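You operate a simulated robot arm through the tools that you are given. There is no shell and no other tool. Be economical: measure what you need, move in short steps, check, and stop when the job is done.

You are at the controls of a simulated robot arm. One attempt, no reset.

Task
Brush the grit off the aisle-side caster housing and tap its dust cap home.
Fine: green brush, silver mallet; brush first; put both back. Set down upright: green brush. What is to be rubbed or washed off counts as gone when no trace of it is left.
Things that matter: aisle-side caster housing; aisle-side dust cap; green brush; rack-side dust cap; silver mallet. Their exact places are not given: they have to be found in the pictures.

Only the result counts: the job must be done as asked and must still hold three seconds after the hand-in. Knocking over, shifting, dropping, spilling or breaking anything else fails it. A push-on lid holds only when it is set on centred and level and pressed home; a screw cap is set on level and turned clockwise until tight.

Robot
A 6-joint arm with a two-finger parallel gripper on a trunk, on a base that drives. Base frame: it is fixed to the floor where the robot stands at the start and does not move with it; the origin is under the middle of the robot, x ahead of it, y to its left, z up; the surface under the hand at the start is at about z = 800. Lengths are in mm, angles in degrees, forces in N, time in s.
With the tool pointing down near the work surface it reaches from about 280 to 680 mm from the robot's upright axis, wherever it stands. Its first joint turns from -166.0 to 166.0 degrees. Places, roughly: aisle-side caster housing [-1300, 300, 1000]; aisle-side dust cap [-1300, 300, 1000]; green brush (8x4x4 cm) [700, -100, 800]; rack-side dust cap [-1300, -400, 1000]. Payload 1.57 kg.
The tool frame sits at the grasp point between the pads (the TCP): z along the fingers, y along the line on which they close. The tips reach 30 mm beyond it. The gripper opens to 110 mm. The fingers are 24 mm wide and 12 mm thick; the gripper's body (48 by 112 mm) begins 78 mm behind the TCP.
Orientation is that of the tool frame in the base frame, as [roll, pitch, yaw] about the fixed x, y, z axes, in that order (R = Rz(yaw) Ry(pitch) Rx(roll)). With the fingers straight down and closing along the base's y, the tool's x points along the base's -x, its y along +y and its z along -z.

Tools
- The arm moves only by the tool play_rows. Its argument "targets" is a list of rows, each a list of 7 numbers: the shift along the tool's x, y, z in mm, then the turn, a rotation vector about the tool's x, y, z in degrees, then the closure, from 0 (fully open) to 1 (shut). In form: [[x, y, z, wx, wy, wz, claw], ...]. A call has 1 to 20 rows; each row is the pose to reach, as a shift and turn from the pose commanded when the call began, along the tool's axes at that moment. Rows are played at 5 a second. More than 50 mm and 8.6 degrees between two rows, or a gripper value outside its range, and nothing of the call is played. A pose out of reach is approached as far as the arm can. The call stops where the force on the tool passes 40 N (or 10 N more than at its start, if that is more) or the arm is blocked; 0.2 s more then pass. Each finger travels about 108 mm/s and halts on what it meets, pressing with about 36 N; the grip force reading is that of the motor and also rises with nothing between the fingers. The clock runs only during rows and for 0.2 s after the last one: add rows that repeat a pose to give the fingers time. The reply holds the time, the measured pose of the TCP, the force on the tool along the base axes, the opening and the grip force, in the units named above and with some noise, with the torque about the TCP (base axes, N m) and any sound that the robot's microphone picked up.
- Cameras (640 x 400 px; columns grow to the right, rows downward): "scene" is now at [47, 135.7, 1615]; the picture's right is [-0.11, -0.99, 0.00], its down [-0.78, 0.09, -0.61] and it looks along [0.61, -0.07, -0.79] (base axes); focal length 256 px, centre (320, 200). "wrist" rides on the gripper at [70, 16, -141] in the tool frame; the picture's right is [-0.23, 0.97, 0.00], its down [-0.86, -0.20, -0.48] and it looks along [-0.47, -0.11, 0.88] (tool axes); focal length 222 px, centre (320, 200).
- snapshot(camera): a new picture of that camera. No time passes.
- move_column(by): slides the trunk up (or, below 0, down) by that many mm; the arm and the scene camera ride with it, the base frame stays. It gives what a move gives, with no picture.
- drive_base(legs): drives the robot by 1 to 6 legs, each [ahead, left, turn to the left] in mm, mm and degrees, along the robot's own axes; the way and the turn of a leg run together, so that a leg with both is an arc; at most 1500 mm and 180 degrees a leg. The arm and the cameras ride along, it lands a little off, and it stops where it bumps. It gives what a move gives.
- head_to(pan, tilt): turns the head with the scene camera to pan (to the left, within 120 degrees either way) and tilt (down, from -29 to 69), counted from straight ahead of the robot. It gives what a move gives.
- pixel_to_xyz(camera, pixels): there is no depth. For up to 12 entries [column, row, z] of the newest picture of that camera ("zoom" is the newest enlarged one), the place [x, y] in the base frame at which the ray of that pixel passes the height z, good to about 3 mm, but the place of the scene camera against the robot may be out by one fixed shift of up to 25 mm in any direction. No time passes.
- inspect(camera, box): a new picture of the part [left, top, right, bottom] of that camera's present view, enlarged. No time passes.
- finish_job(): hands the job in; it is judged then, once.

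Work in short steps. Measure before you move; look again where a grasp or a placing could have gone wrong, and mend it. You have 80 turns and 68 pictures in all, those below and enlarged ones among them. Open the gripper and draw the arm clear of the work before you hand the job in, unless the task says otherwise; then end with one line.

The tools are called as name(argument=value, ...) on one line, values as JSON. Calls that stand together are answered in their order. play_rows: Moves the arm, as the interface text tells. Its arguments: {"type":"object","properties":{"targets":{"type":"array"}},"required":["targets"]} The other tools are called the same way: move_column (by) slides the trunk up or down; drive_base (legs) drives the base; head_to (pan, tilt) turns the head that bears the scene camera; snapshot (camera) takes a picture; pixel_to_xyz (camera, pixels) gives the place at which the rays of pixels pass given heights; inspect (camera, box) takes an enlarged picture of a part of a camera's view; finish_job () hands the job in.

At the start:

```text
time: 0.0
ee_pos: [445.6, -47.4, 1068.9]
ee_rot: [180.0, 0.1, -180.0]
wrist_force: [0.4, -0.1, 0.3]
ft_torque: [0.0, 0.02, 0.0]
finger_gap: 109.7
grip_force: 0.0
trunk travel left (down, up): [-200.0, 390.0]
robot x, y, heading: [-3.8, -3.1, 0.1]
head pan, tilt: [-6.5, 52.1]
```

scene: 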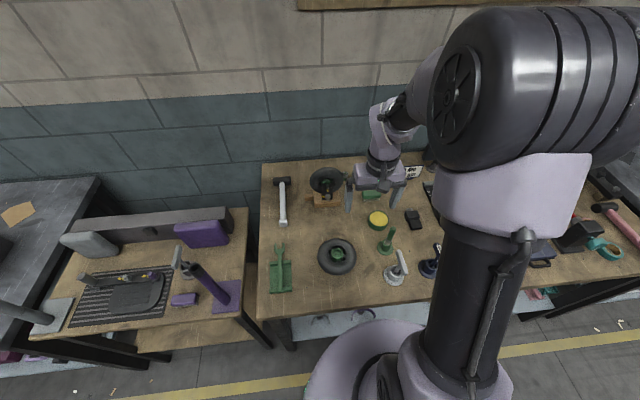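
wrist: 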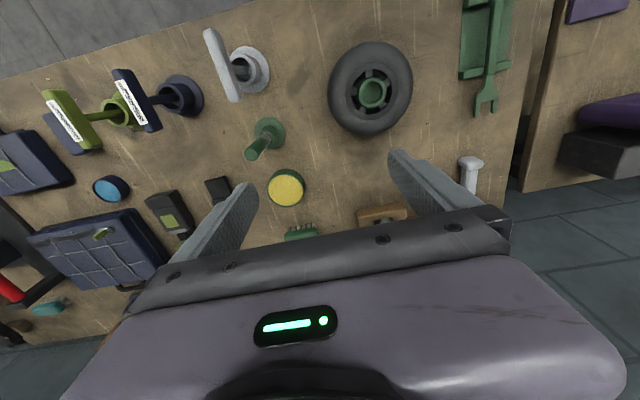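

The bench shows several items around (280-420, 180-280). I'll enlarge the bench to identify the green brush and the silver mallet.

inspect(camera="scene", box=[250, 140, 450, 300])

inspect(camera="scene", box=[40, 170, 280, 340])

inspect(camera="wrist", box=[180, 130, 440, 260])

```text
2.50 times, centred on (350, 220) of scene
```

zoom: 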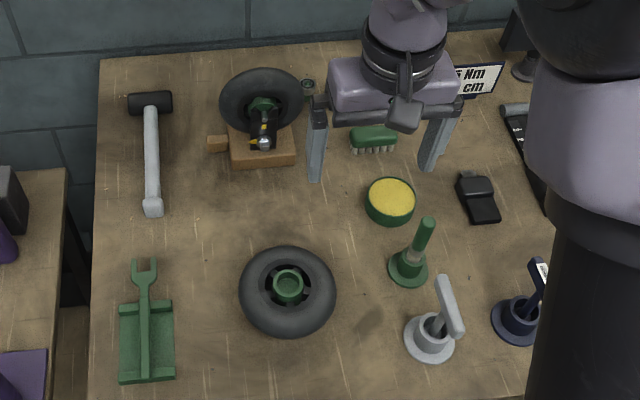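

```text
2.35 times, centred on (160, 255) of scene
```

zoom: 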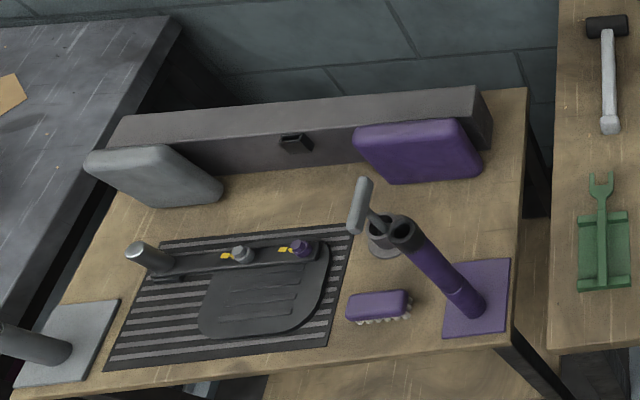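

```text
2.46 times, centred on (310, 195) of wrist
```

zoom: 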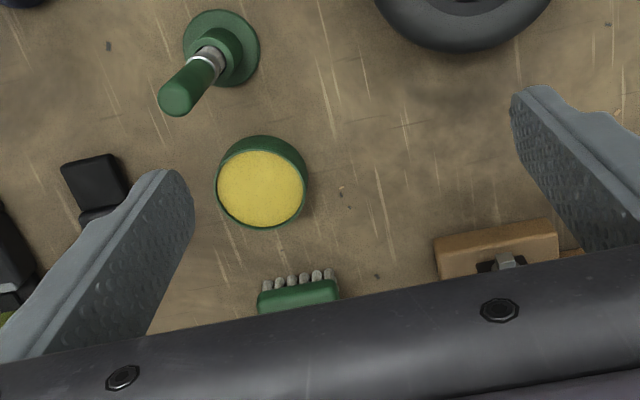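

The green brush appears at zoom (373,137); the silver-handled hammer lies at scene (283,200). I'll measure both, and look closely at the right side for other mallets.

inspect(camera="wrist", box=[0, 20, 290, 200])

inspect(camera="scene", box=[500, 170, 640, 300])

pixel_to_xyz(camera="scene", pixels=[[364, 194, 830], [379, 193, 830], [365, 201, 800], [380, 200, 800], [274, 181, 820], [290, 181, 820], [281, 185, 815], [283, 222, 815], [397, 281, 800]])

```text
2.21 times, centred on (145, 110) of wrist
```

zoom: 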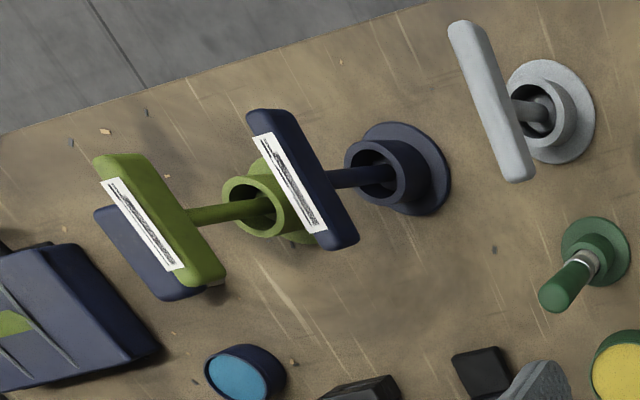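

```text
3.08 times, centred on (570, 235) of scene
```

zoom: 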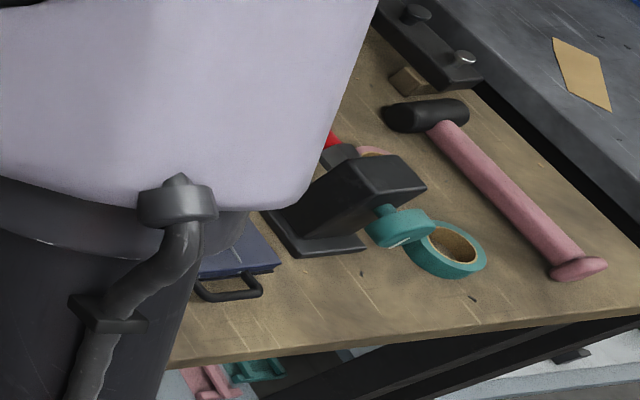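

```text
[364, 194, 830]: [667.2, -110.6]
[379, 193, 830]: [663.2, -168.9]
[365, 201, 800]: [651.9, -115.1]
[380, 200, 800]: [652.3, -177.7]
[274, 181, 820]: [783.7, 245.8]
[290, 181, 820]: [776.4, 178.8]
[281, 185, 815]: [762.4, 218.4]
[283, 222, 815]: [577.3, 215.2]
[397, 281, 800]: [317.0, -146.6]
```

The brush is visible in the wrist picture at about (302,233) and the mallet's handle end at (470,170). I'll measure with the calibrated wrist camera, plus the bench's front edge.

pixel_to_xyz(camera="wrist", pixels=[[285, 250, 825], [318, 247, 825], [288, 246, 805], [315, 241, 805], [470, 162, 815], [372, 92, 800], [268, 140, 800]])

pixel_to_xyz(camera="scene", pixels=[[300, 313, 800], [337, 254, 800], [388, 249, 800], [365, 370, 200]])

head_to(pan=-6, tilt=69)

snapshot(camera="scene")

```text
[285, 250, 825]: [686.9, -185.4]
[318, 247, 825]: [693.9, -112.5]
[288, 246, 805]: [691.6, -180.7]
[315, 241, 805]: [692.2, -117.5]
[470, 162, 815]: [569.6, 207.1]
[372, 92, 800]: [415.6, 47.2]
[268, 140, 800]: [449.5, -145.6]
```

```text
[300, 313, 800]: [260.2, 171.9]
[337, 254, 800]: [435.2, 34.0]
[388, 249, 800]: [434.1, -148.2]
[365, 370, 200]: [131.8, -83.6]
```

```text
time: 0.8
ee_pos: [446.3, -48.0, 1068.7]
ee_rot: [-180.0, 0.0, 179.9]
wrist_force: [0.6, 0.0, 0.7]
ft_torque: [-0.02, -0.01, 0.01]
finger_gap: 110.2
grip_force: 0.1
trunk travel left (down, up): [-200.0, 390.0]
robot x, y, heading: [-1.6, 2.4, 0.2]
head pan, tilt: [-6.0, 68.8]
```

```text
60 pictures are left
```

scene: 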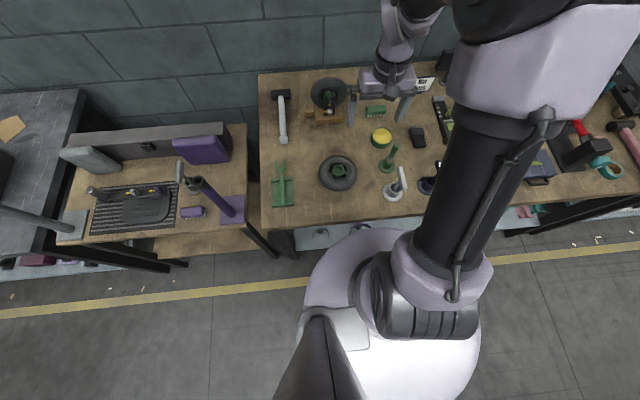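

The brush lies at about x=695, slightly out of reach, so I want to drive ahead a bit. I'll measure where the base front (pixel 352,226) is against the bench edge.

pixel_to_xyz(camera="scene", pixels=[[352, 226, 100], [352, 226, 200], [352, 226, 300], [320, 250, 200], [320, 250, 0], [290, 230, 760], [300, 245, 0], [320, 232, 100], [320, 232, 200]])

inspect(camera="scene", box=[250, 180, 500, 330])

```text
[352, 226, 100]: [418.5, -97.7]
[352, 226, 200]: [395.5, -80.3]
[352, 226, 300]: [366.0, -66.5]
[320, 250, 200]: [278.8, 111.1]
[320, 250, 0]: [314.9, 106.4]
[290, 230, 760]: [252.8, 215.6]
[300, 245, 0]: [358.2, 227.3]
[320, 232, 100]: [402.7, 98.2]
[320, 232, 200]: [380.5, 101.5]
```

```text
2.56 times, centred on (375, 255) of scene
```

zoom: 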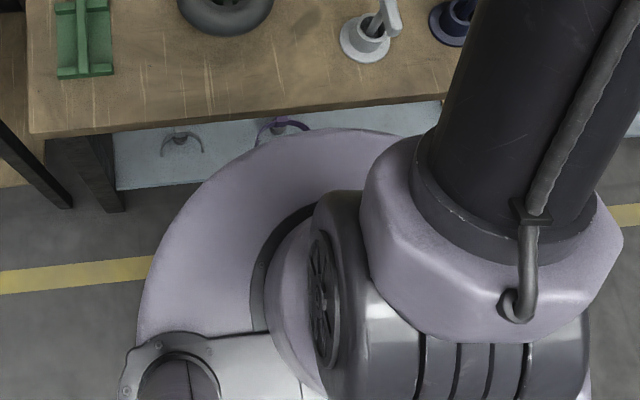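

The base front is close to the bench, so I'll first test how far the arm reaches: hover over the brush without turning, at z≈980.

play_rows(targets=[[-45, -20, 15, 0, 0, 0, 0], [-90, -40, 30, 0, 0, 0, 0], [-135, -60, 45, 0, 0, 0, 0], [-180, -80, 60, 0, 0, 0, 0], [-215, -100, 75, 0, 0, 0, 0], [-245, -100, 90, 0, 0, 0, 0], [-245, -100, 90, 0, 0, 0, 0], [-245, -100, 90, 0, 0, 0, 0]])

snapshot(camera="wrist")

```text
refused: row 1 steps farther than a row can; nothing moved
```

```text
58 pictures are left
```

wrist: 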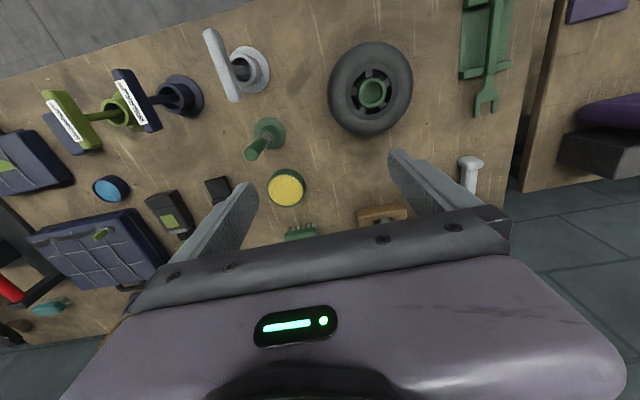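

The first step was just over 50 mm; I retry with smaller ones.

play_rows(targets=[[-41, -17, 15, 0, 0, 0, 0], [-82, -34, 30, 0, 0, 0, 0], [-123, -51, 45, 0, 0, 0, 0], [-164, -68, 60, 0, 0, 0, 0], [-205, -85, 75, 0, 0, 0, 0], [-245, -100, 90, 0, 0, 0, 0], [-245, -100, 90, 0, 0, 0, 0], [-245, -100, 90, 0, 0, 0, 0]])

snapshot(camera="wrist")

```text
time: 2.6
ee_pos: [677.5, -142.5, 979.1]
ee_rot: [-180.0, 0.1, 179.9]
wrist_force: [0.3, 0.0, 0.4]
ft_torque: [0.01, -0.02, 0.01]
finger_gap: 109.9
grip_force: 0.2
out of reach, approached as far as the arm can: row 6, 7, 8
trunk travel left (down, up): [-200.0, 390.0]
robot x, y, heading: [1.5, -0.5, 0.2]
head pan, tilt: [-6.0, 68.8]
```

```text
57 pictures are left
```

wrist: 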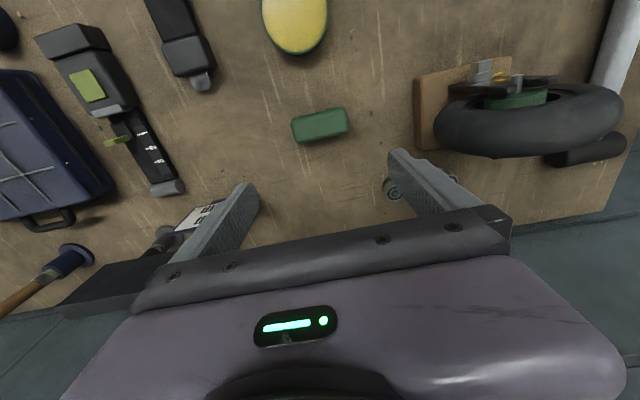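

The brush is now fully visible at (320,125). I measure it at its top height.

pixel_to_xyz(camera="wrist", pixels=[[291, 119, 840], [344, 108, 840], [348, 125, 840], [297, 138, 840], [320, 122, 840], [299, 143, 825], [349, 130, 825]])

inspect(camera="wrist", box=[270, 80, 370, 160])

```text
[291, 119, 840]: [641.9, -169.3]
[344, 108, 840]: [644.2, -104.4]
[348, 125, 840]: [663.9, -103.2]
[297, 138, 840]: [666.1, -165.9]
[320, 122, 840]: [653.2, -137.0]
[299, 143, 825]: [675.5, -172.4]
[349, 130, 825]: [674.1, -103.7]
```

```text
5.00 times, centred on (320, 120) of wrist
```

zoom: 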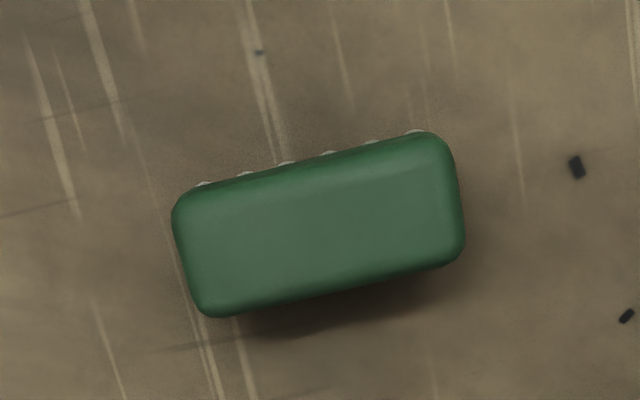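

The brush's top is centred at about (656,-137), long axis along y. I move over it at z≈930 while turning 90° so the fingers close across its width.

play_rows(targets=[[10, 3, 10, 0, 0, -8, 0], [20, 5, 20, 0, 0, -16, 0], [20, 5, 30, 0, 0, -24, 0], [20, 5, 40, 0, 0, -32, 0], [20, 5, 50, 0, 0, -40, 0], [20, 5, 50, 0, 0, -48, 0], [20, 5, 50, 0, 0, -56, 0], [20, 5, 50, 0, 0, -64, 0], [20, 5, 50, 0, 0, -72, 0], [20, 5, 50, 0, 0, -80, 0], [20, 5, 50, 0, 0, -88, 0], [20, 5, 50, 0, 0, -90, 0], [20, 5, 50, 0, 0, -90, 0], [20, 5, 50, 0, 0, -90, 0]])

snapshot(camera="wrist")

```text
time: 5.6
ee_pos: [675.3, -141.7, 929.1]
ee_rot: [179.9, -0.1, -90.0]
wrist_force: [0.1, -0.6, -0.3]
ft_torque: [0.0, 0.02, -0.01]
finger_gap: 109.9
grip_force: 0.1
out of reach, approached as far as the arm can: row 1, 2, 3, 4, 5, 6, 7, 8, 9, 10, 11, 12, 13, 14
trunk travel left (down, up): [-200.0, 390.0]
robot x, y, heading: [-0.5, 1.6, 0.1]
head pan, tilt: [-6.0, 68.8]
```

```text
55 pictures are left
```

wrist: 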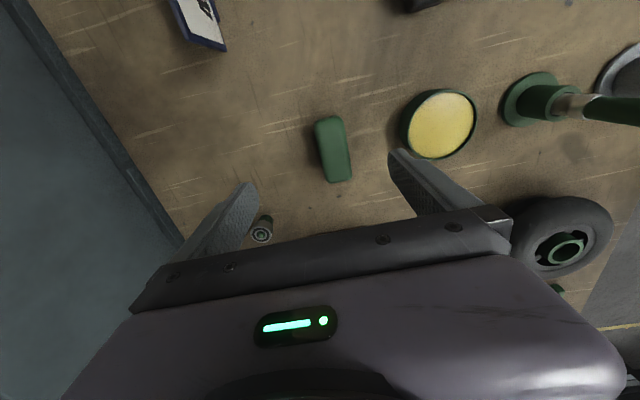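

Measured TCP is (675,-142); I recheck the brush's place from this view.

pixel_to_xyz(camera="wrist", pixels=[[313, 124, 840], [342, 118, 840], [328, 184, 840], [352, 179, 840], [333, 150, 840]])

play_rows(targets=[[0, 0, 0, 0, 0, 0, 0], [0, 10, 0, 0, 0, 0, 0], [0, 20, 0, 0, 0, 0, 0], [0, 20, 0, 0, 0, 0, 0]])

```text
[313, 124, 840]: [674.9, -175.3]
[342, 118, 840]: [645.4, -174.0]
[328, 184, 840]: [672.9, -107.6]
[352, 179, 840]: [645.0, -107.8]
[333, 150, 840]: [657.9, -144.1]
```

```text
time: 6.6
ee_pos: [674.3, -145.1, 926.9]
ee_rot: [179.9, 0.0, -89.9]
wrist_force: [0.5, -0.4, 0.6]
ft_torque: [-0.04, -0.01, 0.03]
finger_gap: 109.9
grip_force: 0.1
out of reach, approached as far as the arm can: row 2, 3, 4
trunk travel left (down, up): [-200.0, 390.0]
robot x, y, heading: [-1.1, 1.0, 0.1]
head pan, tilt: [-6.0, 68.8]
```

The brush centre is (659,-142). The arm seems stuck at its stretch limit, so I draw back further (toward the robot) and up to see it follow.

play_rows(targets=[[0, 20, -10, 0, 0, 0, 0], [0, 40, -20, 0, 0, 0, 0], [0, 60, -30, 0, 0, 0, 0], [0, 60, -30, 0, 0, 0, 0]])

```text
time: 7.6
ee_pos: [670.7, -159.2, 947.9]
ee_rot: [180.0, -0.1, -90.0]
wrist_force: [0.3, -0.2, 0.0]
ft_torque: [-0.01, 0.02, 0.01]
finger_gap: 110.1
grip_force: 0.0
out of reach, approached as far as the arm can: row 1, 2, 3, 4
trunk travel left (down, up): [-200.0, 390.0]
robot x, y, heading: [-0.2, -0.4, -0.0]
head pan, tilt: [-6.0, 68.8]
```

The radius stays at 690 (arm stretched out straight). I lift and pull back radially with big steps to break out of the stretch.

play_rows(targets=[[0, 0, -40, 0, 0, 0, 0], [0, 0, -80, 0, 0, 0, 0], [0, 0, -120, 0, 0, 0, 0], [0, 40, -120, 0, 0, 0, 0], [0, 80, -120, 0, 0, 0, 0], [0, 120, -120, 0, 0, 0, 0], [0, 120, -120, 0, 0, 0, 0]])

snapshot(camera="scene")

```text
time: 9.2
ee_pos: [656.7, -173.1, 1079.4]
ee_rot: [180.0, 0.0, -90.1]
wrist_force: [0.8, 0.3, 0.4]
ft_torque: [-0.02, 0.0, 0.02]
finger_gap: 109.8
grip_force: 0.0
out of reach, approached as far as the arm can: row 3, 4, 5, 6, 7
trunk travel left (down, up): [-200.0, 390.0]
robot x, y, heading: [0.7, 0.1, 0.0]
head pan, tilt: [-6.0, 68.8]
```

```text
54 pictures are left
```

scene: 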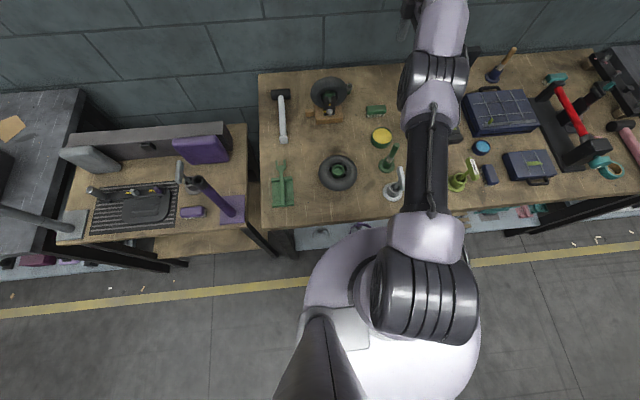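

The arm is still held on its reach boundary. I try a sideways move (toward y=0, i.e. tool −x), which shortens the radius, with time to settle.

play_rows(targets=[[-30, 0, 0, 0, 0, 0, 0], [-60, 20, 0, 0, 0, 0, 0], [-90, 60, 0, 0, 0, 0, 0], [-120, 100, 0, 0, 0, 0, 0], [-150, 140, 0, 0, 0, 0, 0], [-170, 180, 0, 0, 0, 0, 0], [-170, 200, 0, 0, 0, 0, 0], [-170, 200, 0, 0, 0, 0, 0], [-170, 200, 0, 0, 0, 0, 0]])

```text
time: 11.2
ee_pos: [670.8, -76.0, 1102.0]
ee_rot: [179.9, 0.0, -90.0]
wrist_force: [0.7, 0.0, 0.0]
ft_torque: [-0.03, -0.02, -0.03]
finger_gap: 110.0
grip_force: 0.0
out of reach, approached as far as the arm can: row 1, 2, 3, 4, 5, 6, 7, 8, 9
trunk travel left (down, up): [-200.0, 390.0]
robot x, y, heading: [0.9, -0.6, -0.0]
head pan, tilt: [-6.0, 68.8]
```

Still on the boundary. I tilt the fingers outward (about tool x, which asks the wrist to fold) while pulling back, to get out of the stretched posture.

play_rows(targets=[[0, 0, 0, 8, 0, 0, 0], [0, 0, 0, 16, 0, 0, 0], [0, 0, 0, 24, 0, 0, 0], [0, 0, 0, 32, 0, 0, 0], [0, 0, 0, 40, 0, 0, 0], [0, 40, 0, 40, 0, 0, 0], [0, 80, 0, 40, 0, 0, 0], [0, 120, 0, 40, 0, 0, 0], [0, 160, 0, 40, 0, 0, 0], [0, 200, 0, 40, 0, 0, 0], [0, 200, 0, 40, 0, 0, 0]])

```text
time: 13.6
ee_pos: [800.1, -118.0, 1145.3]
ee_rot: [-146.1, 0.1, -90.0]
wrist_force: [0.3, 0.1, 0.3]
ft_torque: [0.01, -0.02, -0.01]
finger_gap: 109.9
grip_force: 0.0
out of reach, approached as far as the arm can: row 1, 2, 3, 4, 5, 6, 7, 8, 9, 10, 11
trunk travel left (down, up): [-200.0, 390.0]
robot x, y, heading: [-1.0, -0.6, -0.1]
head pan, tilt: [-6.0, 68.8]
```

The arm is in a stretched singular pose. I go straight down first (which should bend the elbow), then pull in and untilt; bench clearance is large here.

play_rows(targets=[[0, 22, 33, 0, 0, 0, 0], [0, 45, 66, 0, 0, 0, 0], [0, 67, 99, 0, 0, 0, 0], [0, 84, 124, 0, 0, 0, 0], [0, 117, 102, 0, 0, 0, 0], [0, 150, 80, 0, 0, 0, 0], [0, 183, 57, 0, 0, 0, 0], [0, 208, 40, 0, 0, 0, 0], [0, 249, 12, 0, 0, 0, 0], [0, 249, 12, 0, 0, 0, 0]])

```text
time: 15.8
ee_pos: [609.4, -124.7, 1010.1]
ee_rot: [-146.9, 0.0, -90.1]
wrist_force: [-0.1, -0.2, 0.0]
ft_torque: [0.03, 0.04, 0.01]
finger_gap: 110.1
grip_force: 0.0
out of reach, approached as far as the arm can: row 1, 2, 3, 4, 5, 9, 10
trunk travel left (down, up): [-200.0, 390.0]
robot x, y, heading: [-0.8, 2.8, 0.1]
head pan, tilt: [-6.0, 68.8]
```

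Unlocked: TCP is at (609,-125,1010). Now untilt by −33° and hold.

play_rows(targets=[[0, 0, 0, -8, 0, 0, 0], [0, 0, 0, -16, 0, 0, 0], [0, 0, 0, -24, 0, 0, 0], [0, 0, 0, -32, 0, 0, 0], [0, 0, 0, -33.1, 0, 0, 0], [0, 0, 0, -33.1, 0, 0, 0]])

snapshot(camera="wrist")

```text
time: 17.2
ee_pos: [598.0, -123.4, 997.6]
ee_rot: [-179.1, 0.1, -90.0]
wrist_force: [-0.1, 0.4, 0.9]
ft_torque: [0.0, 0.04, -0.01]
finger_gap: 110.0
grip_force: 0.1
trunk travel left (down, up): [-200.0, 390.0]
robot x, y, heading: [-0.3, 6.1, -0.1]
head pan, tilt: [-6.0, 68.8]
```

```text
53 pictures are left
```

wrist: 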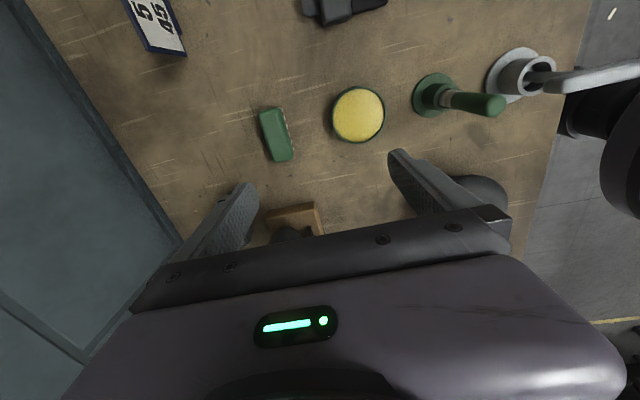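

Arm is free again. I measure the brush once more from here.

pixel_to_xyz(camera="wrist", pixels=[[259, 112, 838], [281, 106, 838], [273, 162, 838], [292, 157, 838], [276, 135, 838]])

```text
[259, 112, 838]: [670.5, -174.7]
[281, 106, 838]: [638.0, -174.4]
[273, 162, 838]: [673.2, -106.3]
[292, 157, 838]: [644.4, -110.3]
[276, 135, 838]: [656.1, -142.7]
```

Centre ≈ (657,-141), aligned. I descend to z≈885 above it and check before grasping.

play_rows(targets=[[5, -20, 30, -0.9, 0, 0, 0], [10, -40, 60, -0.9, 0, 0, 0], [17, -58, 90, -0.9, 0, 0, 0], [17, -59, 112, -0.9, 0, 0, 0], [17, -59, 112, -0.9, 0, 0, 0]])

snapshot(camera="wrist")

```text
time: 18.4
ee_pos: [656.5, -139.4, 887.5]
ee_rot: [180.0, 0.1, -90.0]
wrist_force: [-0.5, 0.0, -0.1]
ft_torque: [-0.01, -0.04, -0.03]
finger_gap: 109.9
grip_force: 0.1
trunk travel left (down, up): [-200.0, 390.0]
robot x, y, heading: [-0.2, 2.0, -0.0]
head pan, tilt: [-6.0, 68.8]
```

```text
52 pictures are left
```

wrist: 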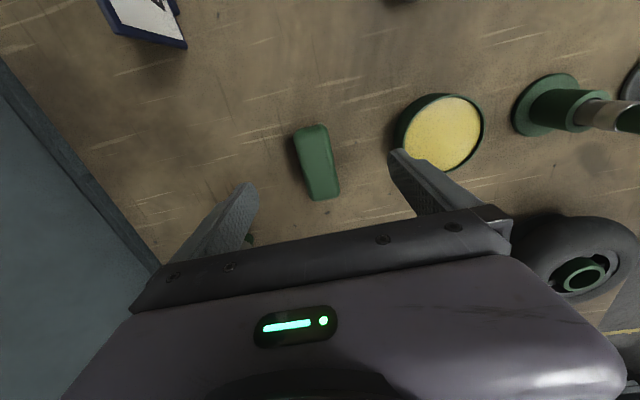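

The tin's edge is close to the right finger, so I check its place and will narrow the fingers to ~70 mm before descending.

pixel_to_xyz(camera="wrist", pixels=[[398, 128, 825], [398, 128, 805], [293, 129, 838], [327, 125, 838], [309, 200, 838], [340, 195, 838]])

play_rows(targets=[[0, 0, 0, 0, 0, 0, 0.36], [0, 0, 0, 0, 0, 0, 0.36], [2, 0, 20, 0, 0, 0, 0.36], [2, 0, 40, 0, 0, 0, 0.36], [2, 0, 40, 0, 0, 0, 0.36]])

snapshot(camera="wrist")

```text
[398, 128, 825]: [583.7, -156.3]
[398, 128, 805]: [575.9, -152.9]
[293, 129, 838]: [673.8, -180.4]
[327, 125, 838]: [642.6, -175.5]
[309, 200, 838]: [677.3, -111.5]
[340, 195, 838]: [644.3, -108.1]
```

```text
time: 19.6
ee_pos: [659.1, -140.6, 847.5]
ee_rot: [180.0, 0.1, -89.9]
wrist_force: [-0.3, 0.8, -0.2]
ft_torque: [-0.01, -0.02, 0.02]
finger_gap: 70.5
grip_force: 0.0
trunk travel left (down, up): [-200.0, 390.0]
robot x, y, heading: [-2.7, -3.3, 0.0]
head pan, tilt: [-6.0, 68.8]
```

```text
51 pictures are left
```

wrist: 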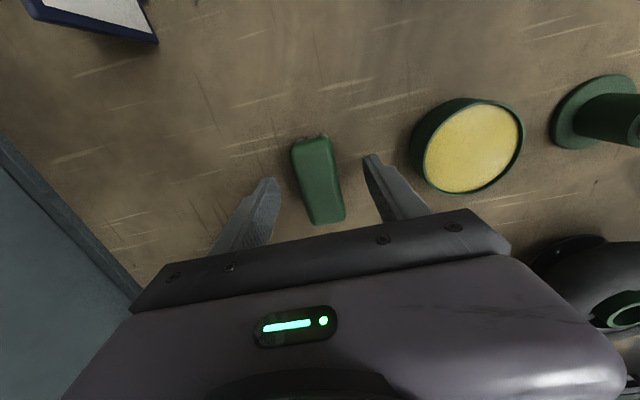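

The brush sits between the fingers. I close.

play_rows(targets=[[0, 0, 0, 0, 0, 0, 0.6], [0, 0, 0, 0, 0, 0, 0.9], [0, 0, 0, 0, 0, 0, 1], [0, 0, 0, 0, 0, 0, 1], [0, 0, -20, 0, 0, 0, 1], [0, 0, -60, 0, 0, 0, 1], [0, 0, -60, 0, 0, 0, 1]])

snapshot(camera="wrist")

```text
time: 21.2
ee_pos: [659.5, -142.3, 906.6]
ee_rot: [179.9, 0.1, -89.9]
wrist_force: [0.0, 0.2, -0.4]
ft_torque: [0.04, 0.02, -0.01]
finger_gap: 31.1
grip_force: 36.4
trunk travel left (down, up): [-200.0, 390.0]
robot x, y, heading: [3.1, 3.4, 0.1]
head pan, tilt: [-6.0, 68.8]
```

```text
50 pictures are left
```

wrist: 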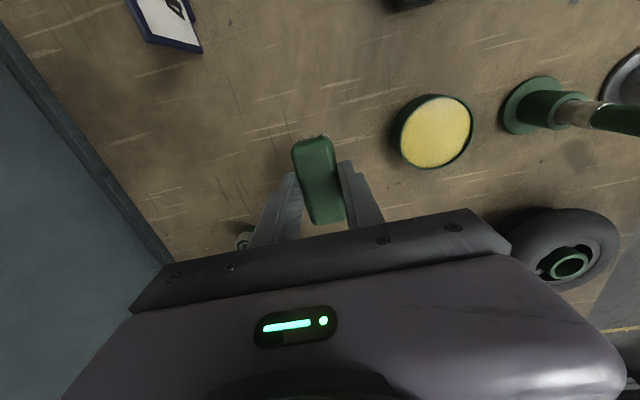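

Brush is held (31 mm gap). I lift to ~1060 and draw in the arm before driving.

play_rows(targets=[[0, 0, -45, 0, 0, 0, 1], [0, 0, -90, 0, 0, 0, 1], [0, 30, -125, 0, 0, 0, 1], [0, 70, -145, 0, 0, 0, 1], [0, 115, -155, 0, 0, 0, 1], [0, 160, -155, 0, 0, 0, 1], [0, 205, -155, 0, 0, 0, 1], [0, 250, -155, 0, 0, 0, 1], [-70, 250, -155, 0, 0, 0, 1]])

head_to(pan=0, tilt=35)

```text
refused: row 9 steps farther than a row can; nothing moved
```

```text
time: 22.2
ee_pos: [660.2, -141.8, 907.3]
ee_rot: [179.9, 0.2, -89.8]
wrist_force: [-0.4, -0.1, -0.4]
ft_torque: [-0.01, 0.03, -0.01]
finger_gap: 30.7
grip_force: 36.2
trunk travel left (down, up): [-200.0, 390.0]
robot x, y, heading: [-0.9, 0.0, 0.2]
head pan, tilt: [0.0, 35.0]
```

Last row too large; resend with smaller steps.

play_rows(targets=[[0, 0, -45, 0, 0, 0, 1], [0, 0, -90, 0, 0, 0, 1], [0, 30, -125, 0, 0, 0, 1], [0, 70, -145, 0, 0, 0, 1], [0, 115, -155, 0, 0, 0, 1], [0, 160, -155, 0, 0, 0, 1], [0, 205, -155, 0, 0, 0, 1], [-30, 240, -155, 0, 0, 0, 1], [-70, 250, -155, 0, 0, 0, 1], [-70, 250, -155, 0, 0, 0, 1]])

drive_base(legs=[[-400, 0, 0], [0, 0, 180]])

snapshot(camera="scene")

```text
time: 24.4
ee_pos: [409.3, -70.8, 1062.3]
ee_rot: [179.9, 0.2, -89.9]
wrist_force: [-0.1, -0.4, 0.4]
ft_torque: [0.01, 0.0, -0.02]
finger_gap: 30.9
grip_force: 36.3
trunk travel left (down, up): [-200.0, 390.0]
robot x, y, heading: [-3.2, 2.3, -0.0]
head pan, tilt: [0.0, 35.0]
```

```text
time: 34.2
ee_pos: [-809.9, 69.9, 1062.8]
ee_rot: [179.9, 0.1, 90.4]
wrist_force: [0.0, 0.3, -1.4]
ft_torque: [0.0, 0.0, 0.01]
finger_gap: 30.7
grip_force: 36.2
trunk travel left (down, up): [-200.0, 390.0]
robot x, y, heading: [-399.6, -0.0, -179.5]
head pan, tilt: [0.0, 35.0]
```

```text
49 pictures are left
```

scene: 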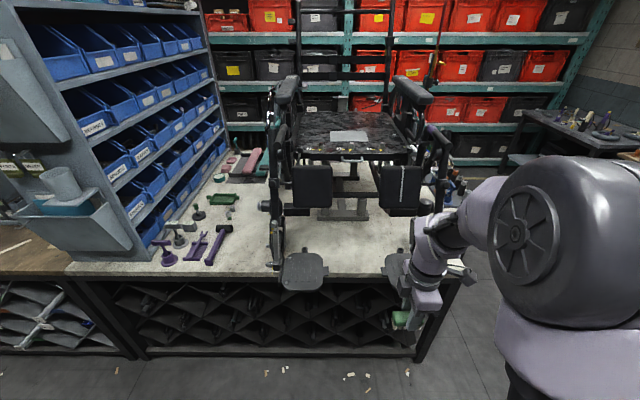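

A wheelchair stands on the bench. I zoom on its right (aisle, +y) and left (rack) front parts.

inspect(camera="scene", box=[370, 60, 490, 290])

inspect(camera="scene", box=[240, 60, 360, 300])

pixel_to_xyz(camera="scene", pixels=[[310, 275, 800], [430, 275, 800], [435, 190, 1000], [270, 210, 1000], [395, 200, 1000], [280, 195, 1000]])

```text
1.74 times, centred on (430, 175) of scene
```

zoom: 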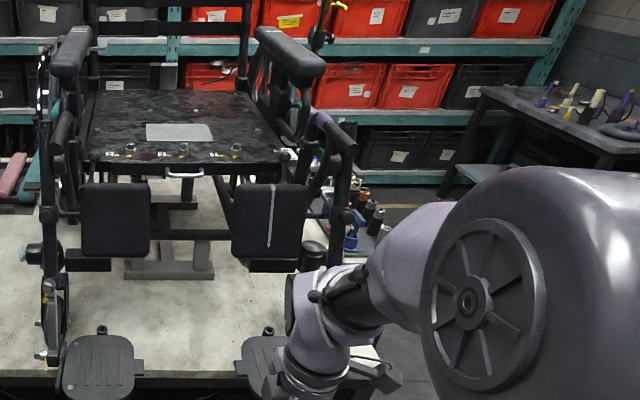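

```text
1.67 times, centred on (300, 180) of scene
```

zoom: 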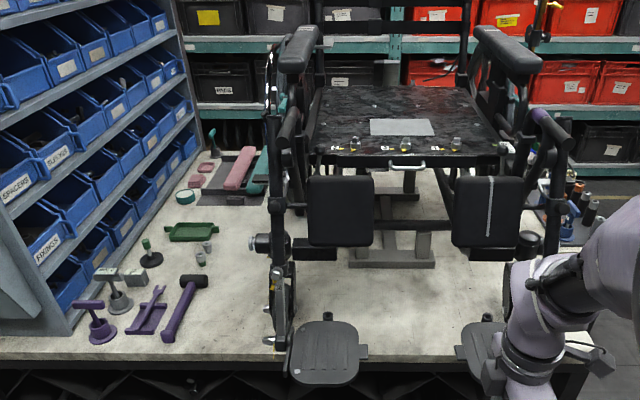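

```text
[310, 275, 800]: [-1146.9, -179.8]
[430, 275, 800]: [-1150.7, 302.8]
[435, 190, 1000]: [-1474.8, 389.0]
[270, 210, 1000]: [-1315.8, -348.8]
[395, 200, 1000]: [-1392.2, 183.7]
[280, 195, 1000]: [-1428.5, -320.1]
```

The rack-side cap shows as a silver stub facing outward (−y) at about scene (262,206), so the aisle-side one should face +y. I look toward the aisle for free floor and the housing.

drive_base(legs=[[0, -600, 0]])

head_to(pan=10, tilt=40)

snapshot(camera="scene")

```text
time: 37.6
ee_pos: [-813.9, 669.6, 1062.4]
ee_rot: [179.9, 0.0, 90.5]
wrist_force: [0.1, 0.9, -0.2]
ft_torque: [-0.02, 0.01, 0.03]
finger_gap: 30.8
grip_force: 36.2
trunk travel left (down, up): [-200.0, 390.0]
robot x, y, heading: [-406.4, 597.2, -179.7]
head pan, tilt: [0.0, 35.0]
```

```text
time: 38.4
ee_pos: [-814.2, 669.7, 1063.7]
ee_rot: [179.9, 0.2, 90.5]
wrist_force: [0.5, -0.3, -0.5]
ft_torque: [0.02, -0.01, -0.02]
finger_gap: 31.1
grip_force: 36.4
trunk travel left (down, up): [-200.0, 390.0]
robot x, y, heading: [-404.1, 602.4, -179.9]
head pan, tilt: [10.0, 40.0]
```

```text
46 pictures are left
```

scene: 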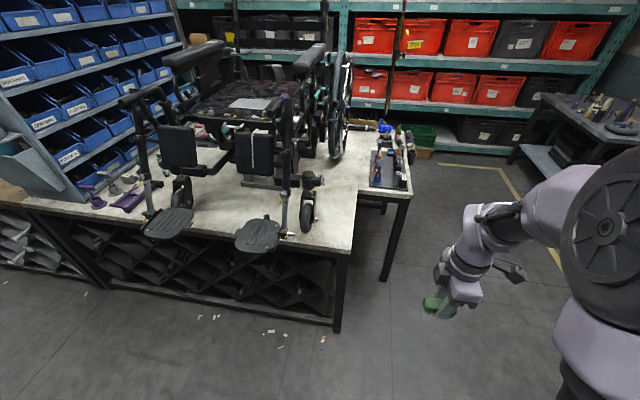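

The aisle-side housing appears at (311,180) beside the caster wheel. I enlarge it.

inspect(camera="scene", box=[270, 130, 370, 250])

pixel_to_xyz(camera="scene", pixels=[[312, 180, 1000], [357, 250, 800], [358, 190, 800], [410, 195, 800], [375, 280, 0], [340, 325, 0], [320, 180, 1000]])

```text
3.33 times, centred on (320, 190) of scene
```

zoom: 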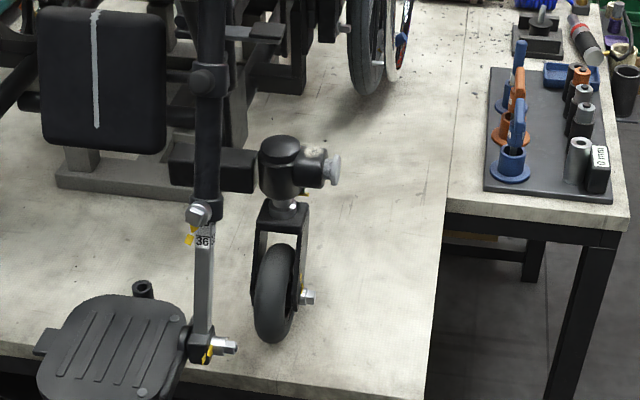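

```text
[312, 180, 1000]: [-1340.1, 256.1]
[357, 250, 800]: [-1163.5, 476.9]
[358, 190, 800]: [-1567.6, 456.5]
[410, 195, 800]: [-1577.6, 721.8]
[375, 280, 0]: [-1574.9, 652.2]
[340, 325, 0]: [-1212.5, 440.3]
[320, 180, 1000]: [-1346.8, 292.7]
```

I see the housing: a vertical barrel with a side boss pointing +y, light grit on its top at zoom (315,152), and a grey cap sticking out of it. I'll work from the front (facing −x), so drive nearer.

drive_base(legs=[[280, 150, 0]])

head_to(pan=5, tilt=45)

snapshot(camera="scene")

```text
time: 40.5
ee_pos: [-1091.4, 515.5, 1062.3]
ee_rot: [179.9, 0.1, 90.5]
wrist_force: [0.3, -0.1, 0.0]
ft_torque: [-0.04, -0.03, -0.01]
finger_gap: 30.9
grip_force: 36.4
trunk travel left (down, up): [-200.0, 390.0]
robot x, y, heading: [-685.0, 444.9, -179.9]
head pan, tilt: [10.0, 40.0]
```

```text
time: 41.1
ee_pos: [-1091.3, 514.5, 1063.8]
ee_rot: [179.9, 0.1, 90.4]
wrist_force: [0.2, 0.3, -1.3]
ft_torque: [-0.02, 0.02, 0.01]
finger_gap: 30.8
grip_force: 36.1
trunk travel left (down, up): [-200.0, 390.0]
robot x, y, heading: [-680.6, 445.9, -179.7]
head pan, tilt: [5.0, 45.0]
```

```text
44 pictures are left
```

scene: 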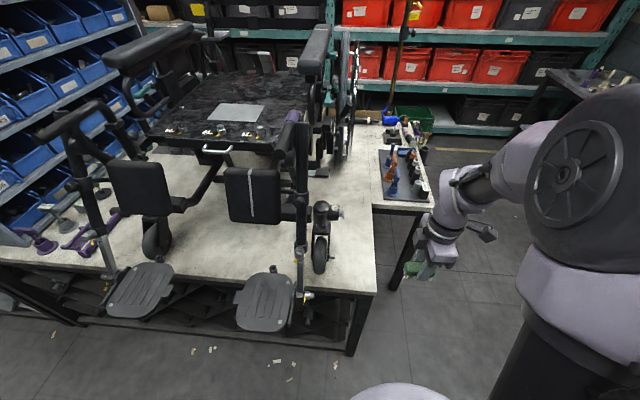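

inspect(camera="scene", box=[290, 180, 370, 230])

inspect(camera="wrist", box=[0, 0, 640, 400])

pixel_to_xyz(camera="scene", pixels=[[321, 203, 1010], [333, 212, 1000], [342, 212, 980], [300, 205, 1000], [356, 393, 250], [372, 293, 800]])

```text
8.00 times, centred on (330, 205) of scene
```

zoom: 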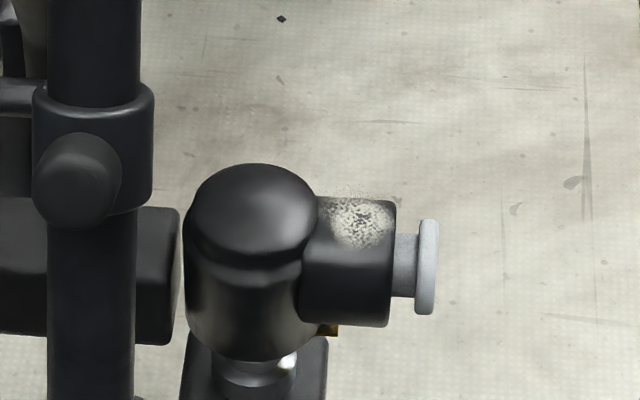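

```text
1.00 times, centred on (320, 200) of wrist (not enlarged: the box is as wide or as high as the picture)
```

zoom: 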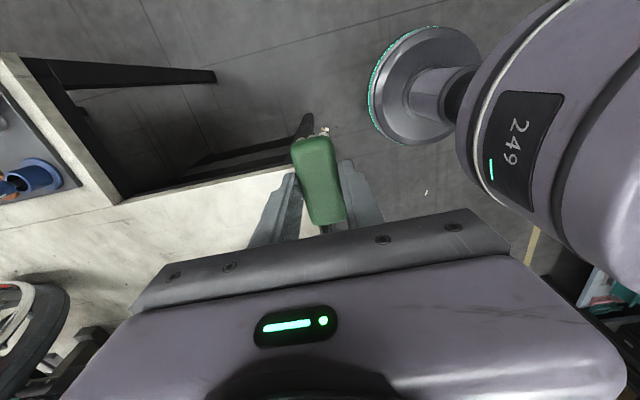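

```text
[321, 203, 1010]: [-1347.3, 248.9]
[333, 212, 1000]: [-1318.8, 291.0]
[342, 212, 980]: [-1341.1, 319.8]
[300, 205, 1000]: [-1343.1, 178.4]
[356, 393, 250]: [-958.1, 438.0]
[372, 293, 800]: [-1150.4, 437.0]
```

Very clear: grit sits on top of the boss at zoom (355,220), cap flange at (428,265). I drive 90 mm closer and then bring the wrist near to view it from the aisle side.

drive_base(legs=[[90, 0, 0]])

play_rows(targets=[[0, -40, 0, 0, 0, 0, 1], [0, -80, 0, 0, 0, 0, 1], [0, -120, 0, 0, 0, 0, 1], [-20, -150, 0, 0, 0, 0, 1], [-40, -160, 0, 0, 0, 0, 1], [-60, -160, 0, 0, 0, 0, 1], [-60, -160, 0, 0, 0, 0, 1]])

snapshot(camera="wrist")

snapshot(camera="scene")

```text
time: 42.2
ee_pos: [-1183.3, 514.9, 1062.9]
ee_rot: [179.9, 0.1, 90.3]
wrist_force: [0.0, 0.3, -0.9]
ft_torque: [0.02, -0.05, -0.02]
finger_gap: 31.1
grip_force: 35.7
trunk travel left (down, up): [-200.0, 390.0]
robot x, y, heading: [-771.8, 447.4, -179.4]
head pan, tilt: [5.0, 45.0]
```

```text
time: 43.9
ee_pos: [-1342.1, 454.1, 1062.9]
ee_rot: [-180.0, 0.0, 90.4]
wrist_force: [0.9, 0.5, -1.1]
ft_torque: [0.01, 0.02, 0.0]
finger_gap: 30.9
grip_force: 35.8
trunk travel left (down, up): [-200.0, 390.0]
robot x, y, heading: [-771.6, 448.1, -179.5]
head pan, tilt: [5.0, 45.0]
```

```text
41 pictures are left
```

wrist: 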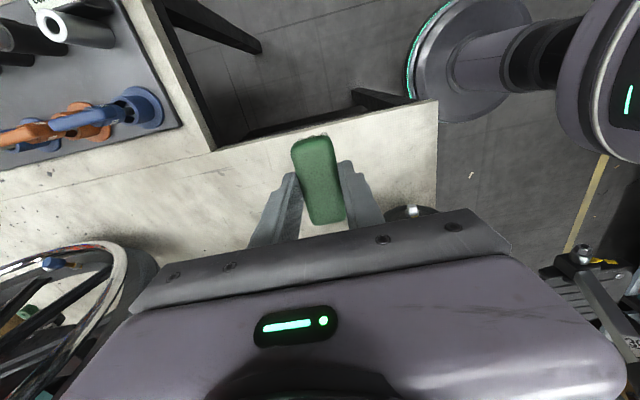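

```text
40 pictures are left
```

scene: 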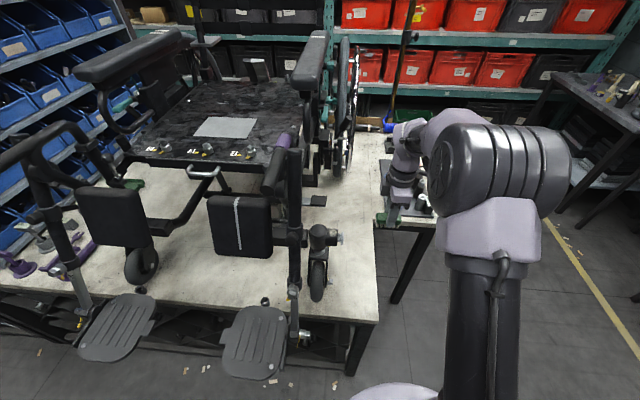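

The wrist can't see the boss from there. I raise to z≈1135 and move over toward y≈262 with an x offset, so the boss shows above the brush in the wrist picture.

play_rows(targets=[[0, 10, -40, 0, 0, 0, 1], [-20, 25, -72, 0, 0, 0, 1], [-60, 30, -72, 0, 0, 0, 1], [-100, 30, -72, 0, 0, 0, 1], [-140, 30, -72, 0, 0, 0, 1], [-175, 30, -72, 0, 0, 0, 1], [-192, 30, -72, 0, 0, 0, 1], [-192, 30, -72, 0, 0, 0, 1]])

snapshot(camera="wrist")

snapshot(camera="scene")

```text
time: 45.6
ee_pos: [-1309.1, 261.0, 1135.6]
ee_rot: [179.8, 0.1, 90.3]
wrist_force: [0.4, -0.7, -0.3]
ft_torque: [0.02, 0.03, -0.02]
finger_gap: 30.7
grip_force: 36.1
trunk travel left (down, up): [-200.0, 390.0]
robot x, y, heading: [-773.2, 441.6, -179.8]
head pan, tilt: [5.0, 45.0]
```

```text
39 pictures are left
```

wrist: 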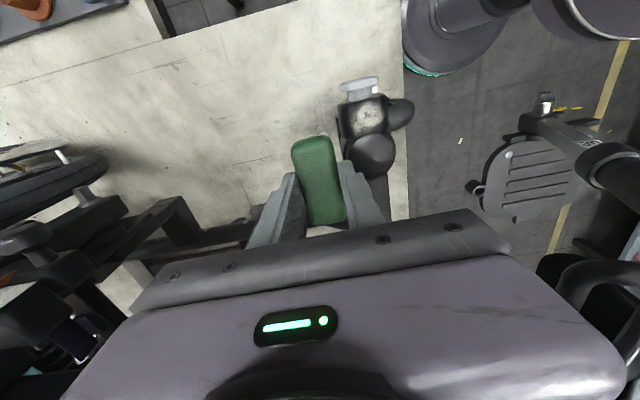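

```text
38 pictures are left
```

scene: 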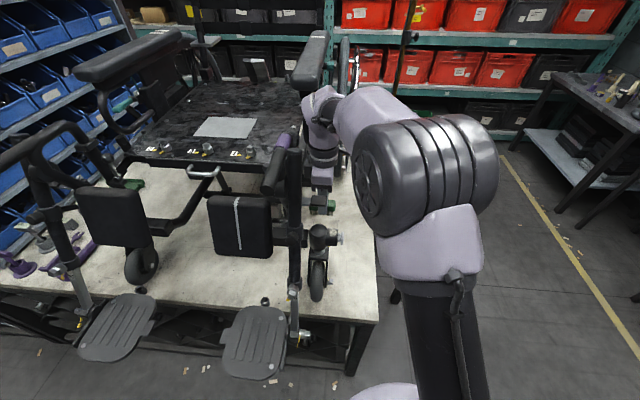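

The boss with grit is seen at wrist (366,112), cap at (361,85), barrel at (375,155). I zoom for exact measuring.

inspect(camera="wrist", box=[310, 60, 430, 190])

pixel_to_xyz(camera="wrist", pixels=[[366, 112, 1000], [366, 112, 1020], [343, 105, 990], [388, 100, 990], [375, 155, 1020], [361, 80, 990], [361, 80, 960]])

inspect(camera="scene", box=[280, 160, 360, 270])

```text
3.08 times, centred on (370, 125) of wrist
```

zoom: 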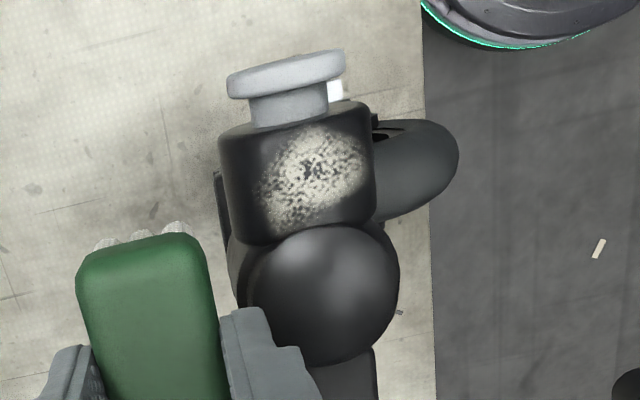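

```text
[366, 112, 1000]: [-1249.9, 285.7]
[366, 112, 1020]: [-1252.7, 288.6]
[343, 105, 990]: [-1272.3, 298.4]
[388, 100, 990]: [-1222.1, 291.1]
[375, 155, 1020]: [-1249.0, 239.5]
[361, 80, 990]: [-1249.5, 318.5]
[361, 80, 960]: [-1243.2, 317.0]
```

```text
3.64 times, centred on (320, 215) of scene
```

zoom: 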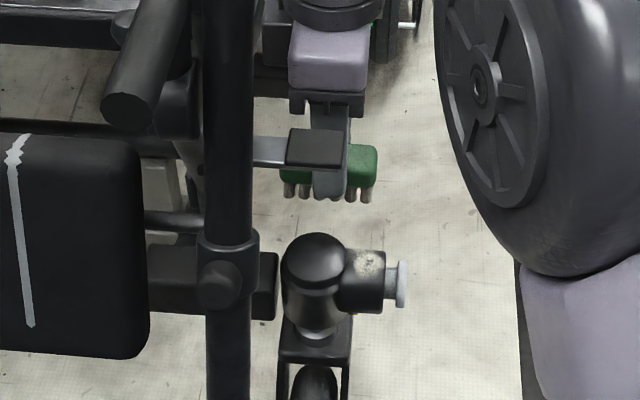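

I'll cross the scene ray with the wrist's measurement to get the boss height, calibrating with the brush whose position I know.

pixel_to_xyz(camera="zoom", pixels=[[368, 262, 980], [368, 262, 1000], [368, 262, 1020], [368, 262, 1040], [376, 150, 1120], [282, 175, 1120], [300, 199, 1089], [368, 199, 1089], [315, 245, 1020], [402, 285, 1000]])

pixel_to_xyz(camera="wrist", pixels=[[366, 112, 980], [366, 112, 1040], [375, 155, 1000], [375, 155, 1040]])

```text
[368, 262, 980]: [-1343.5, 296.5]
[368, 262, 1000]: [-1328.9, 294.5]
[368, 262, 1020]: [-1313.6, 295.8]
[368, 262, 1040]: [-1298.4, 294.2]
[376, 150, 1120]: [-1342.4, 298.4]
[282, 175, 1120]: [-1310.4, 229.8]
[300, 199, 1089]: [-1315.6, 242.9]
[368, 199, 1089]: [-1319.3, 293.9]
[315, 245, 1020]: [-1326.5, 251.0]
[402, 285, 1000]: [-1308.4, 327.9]
```

```text
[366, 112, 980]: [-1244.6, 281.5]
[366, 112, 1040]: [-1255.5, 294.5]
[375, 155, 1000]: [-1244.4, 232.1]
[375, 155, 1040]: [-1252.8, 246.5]
```

The crossing gives boss top z≈1062, centre (-1258, ~292), barrel top ≈1078. I place the brush with its inner end beside the barrel (TCP y≈325, x≈-1258) and go down to just above the boss.

play_rows(targets=[[32, 20, -5, 0, 0, 0, 1], [64, 51, -5, 0, 0, 0, 1], [64, 51, 8, 0, 0, 0, 1], [64, 51, 18, 0, 0, 0, 1], [64, 51, 18, 0, 0, 0, 1]])

inspect(camera="scene", box=[300, 200, 364, 264])

snapshot(camera="wrist")

```text
time: 46.9
ee_pos: [-1259.6, 324.9, 1116.6]
ee_rot: [179.8, 0.1, 90.4]
wrist_force: [0.0, 0.0, -0.9]
ft_torque: [-0.02, 0.0, 0.01]
finger_gap: 31.1
grip_force: 36.7
trunk travel left (down, up): [-200.0, 390.0]
robot x, y, heading: [-776.6, 445.2, -179.6]
head pan, tilt: [5.0, 45.0]
```

```text
6.25 times, centred on (332, 232) of scene
```

zoom: 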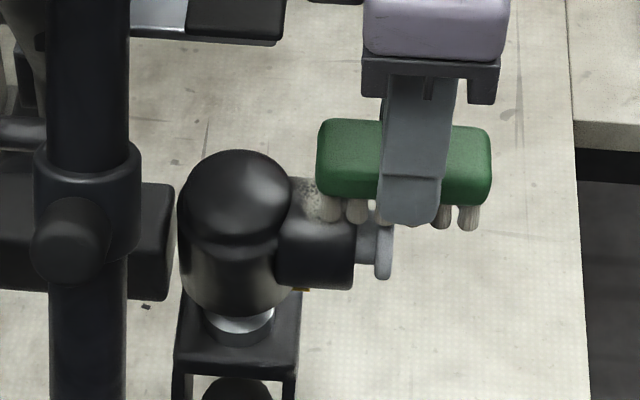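

```text
34 pictures are left
```

wrist: 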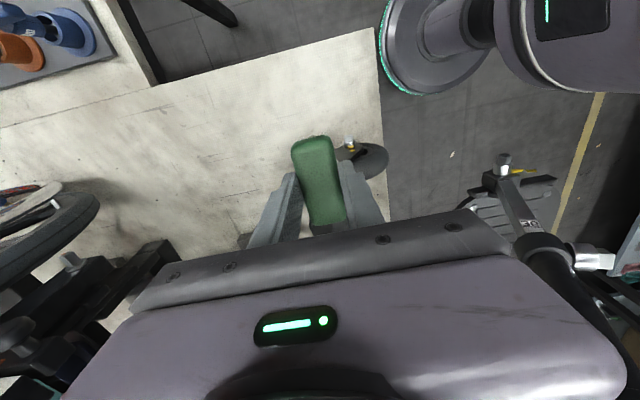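

Well aligned: bristles over the boss, inner end ~13 mm from the barrel. I shift 9 mm inward and descend gently to find contact.

play_rows(targets=[[-9, 0, 0, 0, 0, 0, 1], [-9, 0, 3, 0, 0, 0, 1], [-9, 0, 6, 0, 0, 0, 1], [-9, 0, 8, 0, 0, 0, 1], [-9, 0, 8, 0, 0, 0, 1]])

```text
time: 48.0
ee_pos: [-1259.7, 316.7, 1111.4]
ee_rot: [-179.8, 0.2, 90.5]
wrist_force: [-0.6, 2.6, 27.6]
ft_torque: [-0.44, 0.02, -0.03]
finger_gap: 30.8
grip_force: 35.6
trunk travel left (down, up): [-200.0, 390.0]
robot x, y, heading: [-773.1, 445.5, -179.5]
head pan, tilt: [5.0, 45.0]
```

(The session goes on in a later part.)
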